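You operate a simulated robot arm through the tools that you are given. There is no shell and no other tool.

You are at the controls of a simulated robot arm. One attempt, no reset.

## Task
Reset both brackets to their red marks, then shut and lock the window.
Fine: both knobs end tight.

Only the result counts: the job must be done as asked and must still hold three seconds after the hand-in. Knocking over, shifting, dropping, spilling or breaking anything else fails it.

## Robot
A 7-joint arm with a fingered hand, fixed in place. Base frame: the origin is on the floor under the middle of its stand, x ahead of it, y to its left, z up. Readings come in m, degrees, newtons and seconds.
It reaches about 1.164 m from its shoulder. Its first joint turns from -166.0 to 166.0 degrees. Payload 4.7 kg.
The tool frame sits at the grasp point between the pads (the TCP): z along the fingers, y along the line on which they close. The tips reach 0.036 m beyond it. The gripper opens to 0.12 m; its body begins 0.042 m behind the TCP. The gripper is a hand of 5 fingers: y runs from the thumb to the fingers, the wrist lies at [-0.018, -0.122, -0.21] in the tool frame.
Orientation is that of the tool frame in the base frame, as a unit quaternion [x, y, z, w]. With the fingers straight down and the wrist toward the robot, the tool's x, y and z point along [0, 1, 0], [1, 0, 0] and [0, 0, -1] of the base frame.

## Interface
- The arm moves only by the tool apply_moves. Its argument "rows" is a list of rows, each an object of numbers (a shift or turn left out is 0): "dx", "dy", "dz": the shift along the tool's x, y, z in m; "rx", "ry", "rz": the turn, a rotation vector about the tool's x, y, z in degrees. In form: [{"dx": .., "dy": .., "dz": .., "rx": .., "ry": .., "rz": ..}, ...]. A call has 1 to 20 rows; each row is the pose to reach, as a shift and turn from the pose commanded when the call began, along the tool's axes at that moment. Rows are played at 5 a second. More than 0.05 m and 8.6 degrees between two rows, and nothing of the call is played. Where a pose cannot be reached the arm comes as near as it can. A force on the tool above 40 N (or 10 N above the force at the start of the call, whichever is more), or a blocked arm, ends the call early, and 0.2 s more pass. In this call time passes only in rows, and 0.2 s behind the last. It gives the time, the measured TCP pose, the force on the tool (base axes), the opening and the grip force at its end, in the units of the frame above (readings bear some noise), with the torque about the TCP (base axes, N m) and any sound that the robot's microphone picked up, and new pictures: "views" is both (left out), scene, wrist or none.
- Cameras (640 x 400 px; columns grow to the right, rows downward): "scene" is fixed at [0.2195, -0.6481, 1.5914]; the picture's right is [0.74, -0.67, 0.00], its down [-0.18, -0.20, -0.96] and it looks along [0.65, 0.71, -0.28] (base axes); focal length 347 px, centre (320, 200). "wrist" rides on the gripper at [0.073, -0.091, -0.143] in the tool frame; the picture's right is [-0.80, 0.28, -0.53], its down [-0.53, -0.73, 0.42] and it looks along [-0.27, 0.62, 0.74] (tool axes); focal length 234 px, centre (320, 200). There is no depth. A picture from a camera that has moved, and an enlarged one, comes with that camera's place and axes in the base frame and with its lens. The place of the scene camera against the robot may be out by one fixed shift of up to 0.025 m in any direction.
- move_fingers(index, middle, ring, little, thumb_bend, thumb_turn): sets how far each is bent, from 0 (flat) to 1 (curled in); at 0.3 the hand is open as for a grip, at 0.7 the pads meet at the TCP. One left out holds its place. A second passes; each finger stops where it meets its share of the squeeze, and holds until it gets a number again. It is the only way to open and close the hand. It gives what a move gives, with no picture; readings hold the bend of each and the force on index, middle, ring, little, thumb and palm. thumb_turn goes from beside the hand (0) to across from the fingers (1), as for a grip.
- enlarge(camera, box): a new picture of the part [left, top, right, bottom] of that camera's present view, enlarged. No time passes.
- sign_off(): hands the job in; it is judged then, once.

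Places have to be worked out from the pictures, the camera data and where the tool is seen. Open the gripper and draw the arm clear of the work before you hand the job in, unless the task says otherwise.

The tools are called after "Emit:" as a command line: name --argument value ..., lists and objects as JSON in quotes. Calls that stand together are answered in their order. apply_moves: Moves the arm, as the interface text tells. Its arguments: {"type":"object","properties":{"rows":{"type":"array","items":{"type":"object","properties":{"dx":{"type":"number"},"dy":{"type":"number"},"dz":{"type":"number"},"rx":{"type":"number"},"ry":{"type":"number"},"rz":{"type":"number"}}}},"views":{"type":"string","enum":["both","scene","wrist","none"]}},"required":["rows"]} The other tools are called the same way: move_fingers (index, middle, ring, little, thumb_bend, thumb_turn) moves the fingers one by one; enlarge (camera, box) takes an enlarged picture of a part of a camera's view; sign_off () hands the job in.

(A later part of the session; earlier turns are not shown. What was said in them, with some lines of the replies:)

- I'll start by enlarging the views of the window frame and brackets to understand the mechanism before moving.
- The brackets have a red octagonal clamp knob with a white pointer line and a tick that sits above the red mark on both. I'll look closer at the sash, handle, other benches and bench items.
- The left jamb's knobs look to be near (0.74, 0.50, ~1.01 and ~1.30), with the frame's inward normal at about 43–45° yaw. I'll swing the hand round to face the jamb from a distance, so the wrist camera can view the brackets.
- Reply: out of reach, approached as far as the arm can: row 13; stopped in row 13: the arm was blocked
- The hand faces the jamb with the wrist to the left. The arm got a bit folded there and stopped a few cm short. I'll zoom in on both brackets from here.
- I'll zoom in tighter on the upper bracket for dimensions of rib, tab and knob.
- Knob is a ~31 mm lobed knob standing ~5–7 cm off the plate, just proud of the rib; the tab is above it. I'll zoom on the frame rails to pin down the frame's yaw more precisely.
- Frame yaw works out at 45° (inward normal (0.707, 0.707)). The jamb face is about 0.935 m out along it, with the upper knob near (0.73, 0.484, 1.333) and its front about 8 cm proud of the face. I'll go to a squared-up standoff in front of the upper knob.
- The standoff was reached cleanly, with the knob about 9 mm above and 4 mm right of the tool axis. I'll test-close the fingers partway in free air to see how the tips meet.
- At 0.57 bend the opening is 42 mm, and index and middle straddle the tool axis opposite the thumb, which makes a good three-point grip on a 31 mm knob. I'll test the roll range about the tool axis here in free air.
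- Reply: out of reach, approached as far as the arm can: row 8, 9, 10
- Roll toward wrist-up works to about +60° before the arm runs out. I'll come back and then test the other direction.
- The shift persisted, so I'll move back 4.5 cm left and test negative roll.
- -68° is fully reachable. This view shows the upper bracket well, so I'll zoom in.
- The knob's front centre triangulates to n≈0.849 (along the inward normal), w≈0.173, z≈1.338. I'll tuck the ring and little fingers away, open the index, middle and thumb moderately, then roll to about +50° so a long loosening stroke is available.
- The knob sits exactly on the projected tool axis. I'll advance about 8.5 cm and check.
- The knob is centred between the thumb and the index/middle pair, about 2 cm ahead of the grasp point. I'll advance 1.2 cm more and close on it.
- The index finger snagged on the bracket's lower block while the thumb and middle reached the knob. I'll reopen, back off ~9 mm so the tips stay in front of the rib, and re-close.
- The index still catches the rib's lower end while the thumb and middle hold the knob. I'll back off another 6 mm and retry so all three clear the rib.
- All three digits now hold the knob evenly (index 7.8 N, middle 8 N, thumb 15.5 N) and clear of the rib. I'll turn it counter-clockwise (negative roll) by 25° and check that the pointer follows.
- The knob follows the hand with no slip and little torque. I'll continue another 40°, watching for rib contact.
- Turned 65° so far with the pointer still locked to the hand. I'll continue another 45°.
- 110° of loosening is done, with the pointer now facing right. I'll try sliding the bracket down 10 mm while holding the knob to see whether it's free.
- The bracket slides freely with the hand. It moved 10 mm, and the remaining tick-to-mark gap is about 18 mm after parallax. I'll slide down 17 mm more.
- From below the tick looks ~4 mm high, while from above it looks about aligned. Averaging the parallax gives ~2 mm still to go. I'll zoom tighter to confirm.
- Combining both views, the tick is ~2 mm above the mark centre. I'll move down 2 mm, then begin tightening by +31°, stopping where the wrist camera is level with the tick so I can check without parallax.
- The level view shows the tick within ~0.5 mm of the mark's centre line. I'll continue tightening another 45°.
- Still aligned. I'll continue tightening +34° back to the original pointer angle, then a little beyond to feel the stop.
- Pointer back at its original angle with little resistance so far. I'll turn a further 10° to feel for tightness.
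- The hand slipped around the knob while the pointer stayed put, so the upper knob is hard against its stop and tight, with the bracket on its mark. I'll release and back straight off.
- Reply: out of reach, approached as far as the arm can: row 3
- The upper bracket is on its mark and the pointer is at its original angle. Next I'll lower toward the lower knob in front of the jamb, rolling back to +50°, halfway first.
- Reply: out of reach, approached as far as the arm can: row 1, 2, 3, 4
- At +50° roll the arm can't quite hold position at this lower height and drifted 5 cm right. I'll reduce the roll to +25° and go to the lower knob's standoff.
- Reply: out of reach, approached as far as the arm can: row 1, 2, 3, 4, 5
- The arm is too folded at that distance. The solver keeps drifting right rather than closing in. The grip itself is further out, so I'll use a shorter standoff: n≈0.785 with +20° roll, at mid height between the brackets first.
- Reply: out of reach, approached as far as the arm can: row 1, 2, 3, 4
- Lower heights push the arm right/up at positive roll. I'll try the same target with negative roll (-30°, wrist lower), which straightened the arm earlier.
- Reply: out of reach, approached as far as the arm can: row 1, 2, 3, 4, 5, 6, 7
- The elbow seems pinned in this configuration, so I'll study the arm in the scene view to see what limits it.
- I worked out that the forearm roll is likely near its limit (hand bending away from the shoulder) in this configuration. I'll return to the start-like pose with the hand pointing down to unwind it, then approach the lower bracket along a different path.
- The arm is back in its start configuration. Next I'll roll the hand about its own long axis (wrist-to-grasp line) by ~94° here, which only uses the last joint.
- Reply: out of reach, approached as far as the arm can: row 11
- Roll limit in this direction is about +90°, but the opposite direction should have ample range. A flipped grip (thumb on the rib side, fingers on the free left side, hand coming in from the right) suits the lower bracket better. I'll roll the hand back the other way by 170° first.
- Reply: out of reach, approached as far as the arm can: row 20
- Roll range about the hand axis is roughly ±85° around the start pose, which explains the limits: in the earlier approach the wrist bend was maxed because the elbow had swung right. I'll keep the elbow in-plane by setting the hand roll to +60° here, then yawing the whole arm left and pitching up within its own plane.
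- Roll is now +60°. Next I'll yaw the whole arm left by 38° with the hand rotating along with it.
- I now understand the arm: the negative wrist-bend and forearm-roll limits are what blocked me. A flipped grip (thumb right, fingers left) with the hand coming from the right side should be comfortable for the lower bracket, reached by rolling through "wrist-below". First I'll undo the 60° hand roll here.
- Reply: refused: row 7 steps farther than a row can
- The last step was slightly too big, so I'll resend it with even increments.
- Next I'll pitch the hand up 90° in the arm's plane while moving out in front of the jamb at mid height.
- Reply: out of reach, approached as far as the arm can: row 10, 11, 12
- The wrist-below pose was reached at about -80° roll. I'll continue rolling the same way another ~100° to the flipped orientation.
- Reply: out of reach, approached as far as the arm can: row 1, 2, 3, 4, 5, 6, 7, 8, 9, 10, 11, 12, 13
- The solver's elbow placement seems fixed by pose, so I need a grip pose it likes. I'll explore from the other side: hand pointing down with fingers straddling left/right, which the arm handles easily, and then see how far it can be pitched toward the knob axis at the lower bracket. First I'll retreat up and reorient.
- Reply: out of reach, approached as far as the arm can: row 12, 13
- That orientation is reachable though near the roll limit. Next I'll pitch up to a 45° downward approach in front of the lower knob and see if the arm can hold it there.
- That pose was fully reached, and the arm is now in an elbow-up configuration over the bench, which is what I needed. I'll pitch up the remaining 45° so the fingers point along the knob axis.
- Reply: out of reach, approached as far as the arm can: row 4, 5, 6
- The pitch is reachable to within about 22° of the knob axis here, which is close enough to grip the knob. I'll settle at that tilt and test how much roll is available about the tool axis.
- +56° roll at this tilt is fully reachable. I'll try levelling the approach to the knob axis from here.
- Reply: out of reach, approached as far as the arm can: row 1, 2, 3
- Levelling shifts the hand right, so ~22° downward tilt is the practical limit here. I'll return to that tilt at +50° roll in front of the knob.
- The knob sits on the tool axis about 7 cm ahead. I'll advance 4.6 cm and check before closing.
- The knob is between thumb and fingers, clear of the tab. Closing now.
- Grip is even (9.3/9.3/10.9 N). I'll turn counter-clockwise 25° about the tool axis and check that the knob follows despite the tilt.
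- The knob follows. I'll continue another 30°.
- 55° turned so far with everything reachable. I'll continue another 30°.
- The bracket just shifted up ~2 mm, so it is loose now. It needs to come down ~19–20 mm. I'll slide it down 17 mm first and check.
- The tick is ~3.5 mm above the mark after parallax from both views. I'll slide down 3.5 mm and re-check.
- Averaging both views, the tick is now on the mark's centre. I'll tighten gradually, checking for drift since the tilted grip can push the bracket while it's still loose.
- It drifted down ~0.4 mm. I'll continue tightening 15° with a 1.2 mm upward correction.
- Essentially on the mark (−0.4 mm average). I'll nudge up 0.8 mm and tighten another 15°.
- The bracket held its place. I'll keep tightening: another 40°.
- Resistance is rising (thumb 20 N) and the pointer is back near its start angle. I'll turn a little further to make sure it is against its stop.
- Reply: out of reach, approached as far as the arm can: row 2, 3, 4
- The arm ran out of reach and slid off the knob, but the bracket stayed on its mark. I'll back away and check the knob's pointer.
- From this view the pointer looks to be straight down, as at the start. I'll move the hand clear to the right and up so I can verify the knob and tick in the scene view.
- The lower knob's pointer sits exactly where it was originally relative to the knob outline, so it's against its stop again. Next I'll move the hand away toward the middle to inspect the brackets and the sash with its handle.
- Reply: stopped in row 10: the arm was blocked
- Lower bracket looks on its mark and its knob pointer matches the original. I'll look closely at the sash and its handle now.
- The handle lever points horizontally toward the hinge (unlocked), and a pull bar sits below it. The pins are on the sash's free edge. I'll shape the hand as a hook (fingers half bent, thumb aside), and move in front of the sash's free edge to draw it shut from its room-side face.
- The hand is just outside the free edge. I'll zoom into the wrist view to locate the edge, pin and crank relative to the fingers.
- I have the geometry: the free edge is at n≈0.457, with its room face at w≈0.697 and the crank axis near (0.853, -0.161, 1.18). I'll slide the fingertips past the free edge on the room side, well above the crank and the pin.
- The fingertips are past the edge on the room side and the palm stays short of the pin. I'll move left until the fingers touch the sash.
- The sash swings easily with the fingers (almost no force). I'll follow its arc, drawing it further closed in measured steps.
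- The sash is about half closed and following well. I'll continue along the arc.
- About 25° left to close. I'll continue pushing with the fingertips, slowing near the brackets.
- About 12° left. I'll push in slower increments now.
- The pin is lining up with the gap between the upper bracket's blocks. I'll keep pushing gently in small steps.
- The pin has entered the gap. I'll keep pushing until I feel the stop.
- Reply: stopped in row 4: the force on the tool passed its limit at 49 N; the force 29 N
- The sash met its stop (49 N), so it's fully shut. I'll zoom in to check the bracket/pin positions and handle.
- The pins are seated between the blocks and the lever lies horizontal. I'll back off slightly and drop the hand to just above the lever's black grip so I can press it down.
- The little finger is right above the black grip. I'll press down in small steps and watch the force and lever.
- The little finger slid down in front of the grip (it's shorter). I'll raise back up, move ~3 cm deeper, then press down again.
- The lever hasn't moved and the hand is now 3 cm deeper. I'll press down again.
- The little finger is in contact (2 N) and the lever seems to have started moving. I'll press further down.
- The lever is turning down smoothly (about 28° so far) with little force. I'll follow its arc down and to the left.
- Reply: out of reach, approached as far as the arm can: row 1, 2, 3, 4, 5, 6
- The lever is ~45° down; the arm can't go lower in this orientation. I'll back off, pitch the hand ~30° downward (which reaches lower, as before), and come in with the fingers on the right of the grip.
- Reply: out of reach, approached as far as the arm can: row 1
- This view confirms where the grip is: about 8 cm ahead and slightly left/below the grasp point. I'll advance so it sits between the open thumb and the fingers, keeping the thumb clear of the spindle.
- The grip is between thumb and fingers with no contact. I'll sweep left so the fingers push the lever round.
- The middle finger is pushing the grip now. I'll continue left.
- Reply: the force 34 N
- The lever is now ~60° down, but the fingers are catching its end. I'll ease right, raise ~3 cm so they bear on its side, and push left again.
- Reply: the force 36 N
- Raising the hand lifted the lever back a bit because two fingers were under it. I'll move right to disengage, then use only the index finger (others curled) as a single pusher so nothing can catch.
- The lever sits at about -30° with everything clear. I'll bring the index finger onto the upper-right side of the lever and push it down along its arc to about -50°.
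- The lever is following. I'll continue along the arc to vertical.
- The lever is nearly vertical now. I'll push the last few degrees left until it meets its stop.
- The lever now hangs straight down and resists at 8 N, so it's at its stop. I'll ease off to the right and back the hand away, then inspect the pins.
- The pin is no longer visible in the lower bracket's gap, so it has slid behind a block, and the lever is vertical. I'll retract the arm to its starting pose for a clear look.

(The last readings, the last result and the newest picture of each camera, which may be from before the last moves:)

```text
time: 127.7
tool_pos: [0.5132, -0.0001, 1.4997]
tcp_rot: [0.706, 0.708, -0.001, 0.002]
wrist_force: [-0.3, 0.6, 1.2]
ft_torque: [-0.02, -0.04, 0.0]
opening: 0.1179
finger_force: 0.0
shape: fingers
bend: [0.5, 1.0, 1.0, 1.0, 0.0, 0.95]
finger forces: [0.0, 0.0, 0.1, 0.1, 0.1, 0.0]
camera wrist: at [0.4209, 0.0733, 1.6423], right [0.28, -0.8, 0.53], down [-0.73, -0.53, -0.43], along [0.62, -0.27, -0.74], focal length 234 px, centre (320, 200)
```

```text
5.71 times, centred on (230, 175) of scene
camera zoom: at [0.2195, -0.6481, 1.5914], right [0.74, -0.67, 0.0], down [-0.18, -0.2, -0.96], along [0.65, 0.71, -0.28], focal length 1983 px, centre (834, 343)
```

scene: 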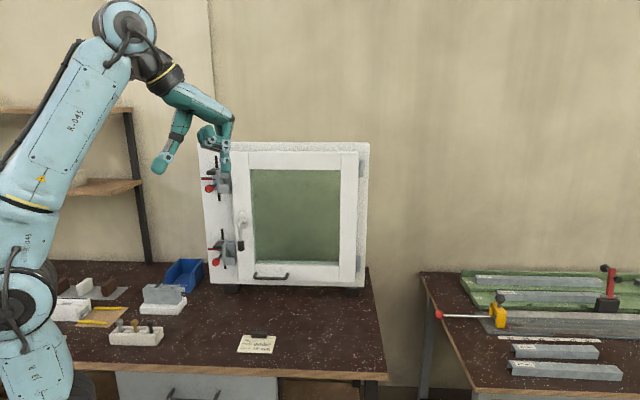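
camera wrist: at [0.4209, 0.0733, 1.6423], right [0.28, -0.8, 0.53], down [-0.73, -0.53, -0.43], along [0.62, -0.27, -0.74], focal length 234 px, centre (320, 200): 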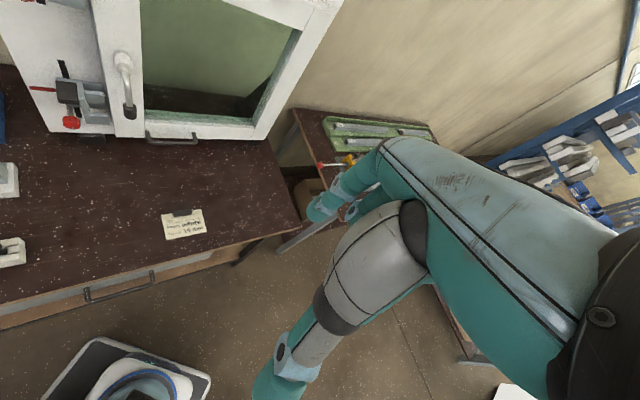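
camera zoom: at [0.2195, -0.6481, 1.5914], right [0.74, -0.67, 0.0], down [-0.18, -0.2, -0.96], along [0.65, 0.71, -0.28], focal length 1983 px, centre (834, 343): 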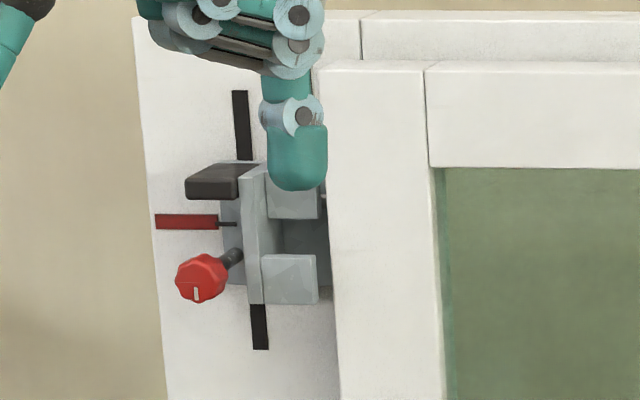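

The lever is down and the pins now run behind the upper blocks. I'll zoom in for a final check of both tick alignments, pins and knobs.

Emit:
enlarge --camera "scene" --box '[212, 238, 244, 258]'

Emit:
enlarge --camera "scene" --box '[204, 170, 236, 190]'

Emit:
enlarge --camera "wrist" --box '[20, 50, 150, 150]'

Emit:
enlarge --camera "scene" --box '[190, 130, 380, 300]'

```text
16.00 times, centred on (228, 248) of scene
camera zoom: at [0.2195, -0.6481, 1.5914], right [0.74, -0.67, 0.0], down [-0.18, -0.2, -0.96], along [0.65, 0.71, -0.28], focal length 5552 px, centre (1792, -568)
```

zoom: 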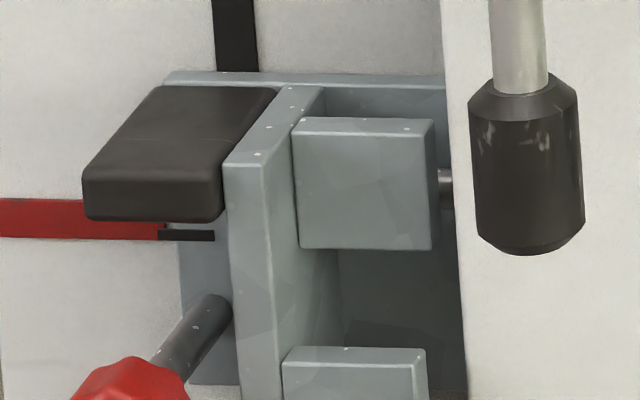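

```text
16.00 times, centred on (220, 180) of scene
camera zoom: at [0.2195, -0.6481, 1.5914], right [0.74, -0.67, 0.0], down [-0.18, -0.2, -0.96], along [0.65, 0.71, -0.28], focal length 5552 px, centre (1920, 520)
```

zoom: 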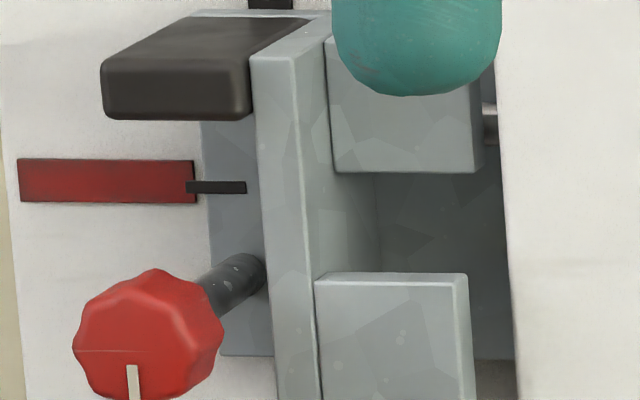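

```text
4.00 times, centred on (85, 100) of wrist
camera zoom: at [0.4209, 0.0733, 1.6423], right [0.28, -0.8, 0.53], down [-0.73, -0.53, -0.43], along [0.62, -0.27, -0.74], focal length 937 px, centre (1260, 600)
```

zoom: 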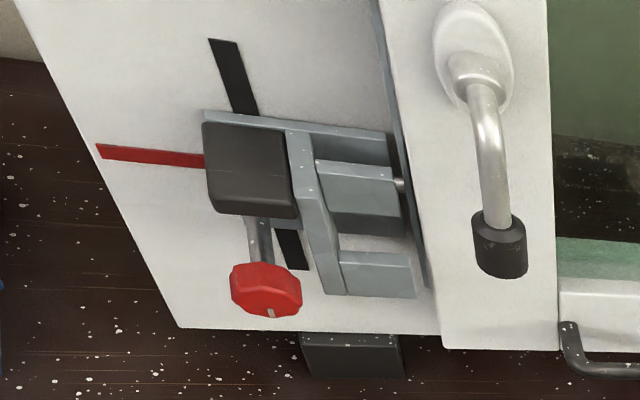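

```text
2.35 times, centred on (285, 215) of scene
camera zoom: at [0.2195, -0.6481, 1.5914], right [0.74, -0.67, 0.0], down [-0.18, -0.2, -0.96], along [0.65, 0.71, -0.28], focal length 816 px, centre (402, 165)
```

zoom: 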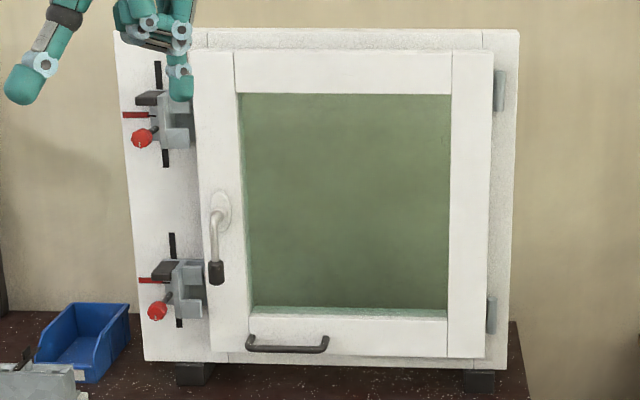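

Everything checks out: the sash is flush, the lever vertical, both pins are behind the upper blocks, both ticks sit on their red marks, and both knob pointers are back at their tight stops. I'll open the hand with the arm clear.

Emit:
move_fingers --index 0.3 --middle 0.3 --ring 0.3 --little 0.3 --thumb_bend 0.3 --thumb_turn 1.0

Emit:
enlarge --camera "scene" --box '[0, 230, 400, 400]'

```text
time: 128.7
tool_pos: [0.514, -0.0002, 1.4998]
tcp_rot: [0.707, 0.707, 0.0, 0.001]
wrist_force: [0.1, -0.2, -0.4]
ft_torque: [0.03, 0.02, -0.04]
opening: 0.1221
finger_force: 0.0
shape: fingers
bend: [0.3, 0.3, 0.3, 0.3, 0.3, 0.97]
finger forces: [0.1, 0.1, 0.0, 0.0, 0.1, 0.0]
```

```text
1.60 times, centred on (200, 315) of scene
camera zoom: at [0.2195, -0.6481, 1.5914], right [0.74, -0.67, 0.0], down [-0.18, -0.2, -0.96], along [0.65, 0.71, -0.28], focal length 555 px, centre (512, 16)
```

zoom: 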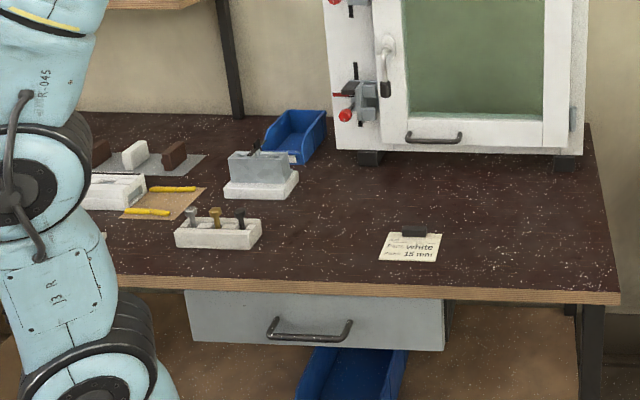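

The hand is open, the arm is back at its start pose, and nothing else on the bench has been disturbed. Handing in.

Emit:
sign_off

```text
The job is handed in.
```

Both brackets are back on their red marks, both knobs are tight, and the window is shut and locked. I've handed the job in, but I don't have the judging result.

- **Upper bracket:** I moved it down about 29 mm. The tick is within about 0.5 mm of the mark's centre. After tightening, the knob would not turn further even when I pushed past its original angle.
- **Lower bracket:** I moved it down about 20 mm. The tick is within about 1 mm of the mark's centre. The knob stiffened at the end of tightening. Before I could push it clearly past its stop, the arm ran out of reach and my grip slipped off. Its pointer is back at the angle it started from, which I take as tight.
- **Window:** The sash met its stop when pushed shut. The lever now hangs straight down, and both pins sit behind the upper blocks of the brackets. I did not try pulling the sash to test the lock.

The other items on the bench look undisturbed, the hand is open, and the arm is back at its start pose.
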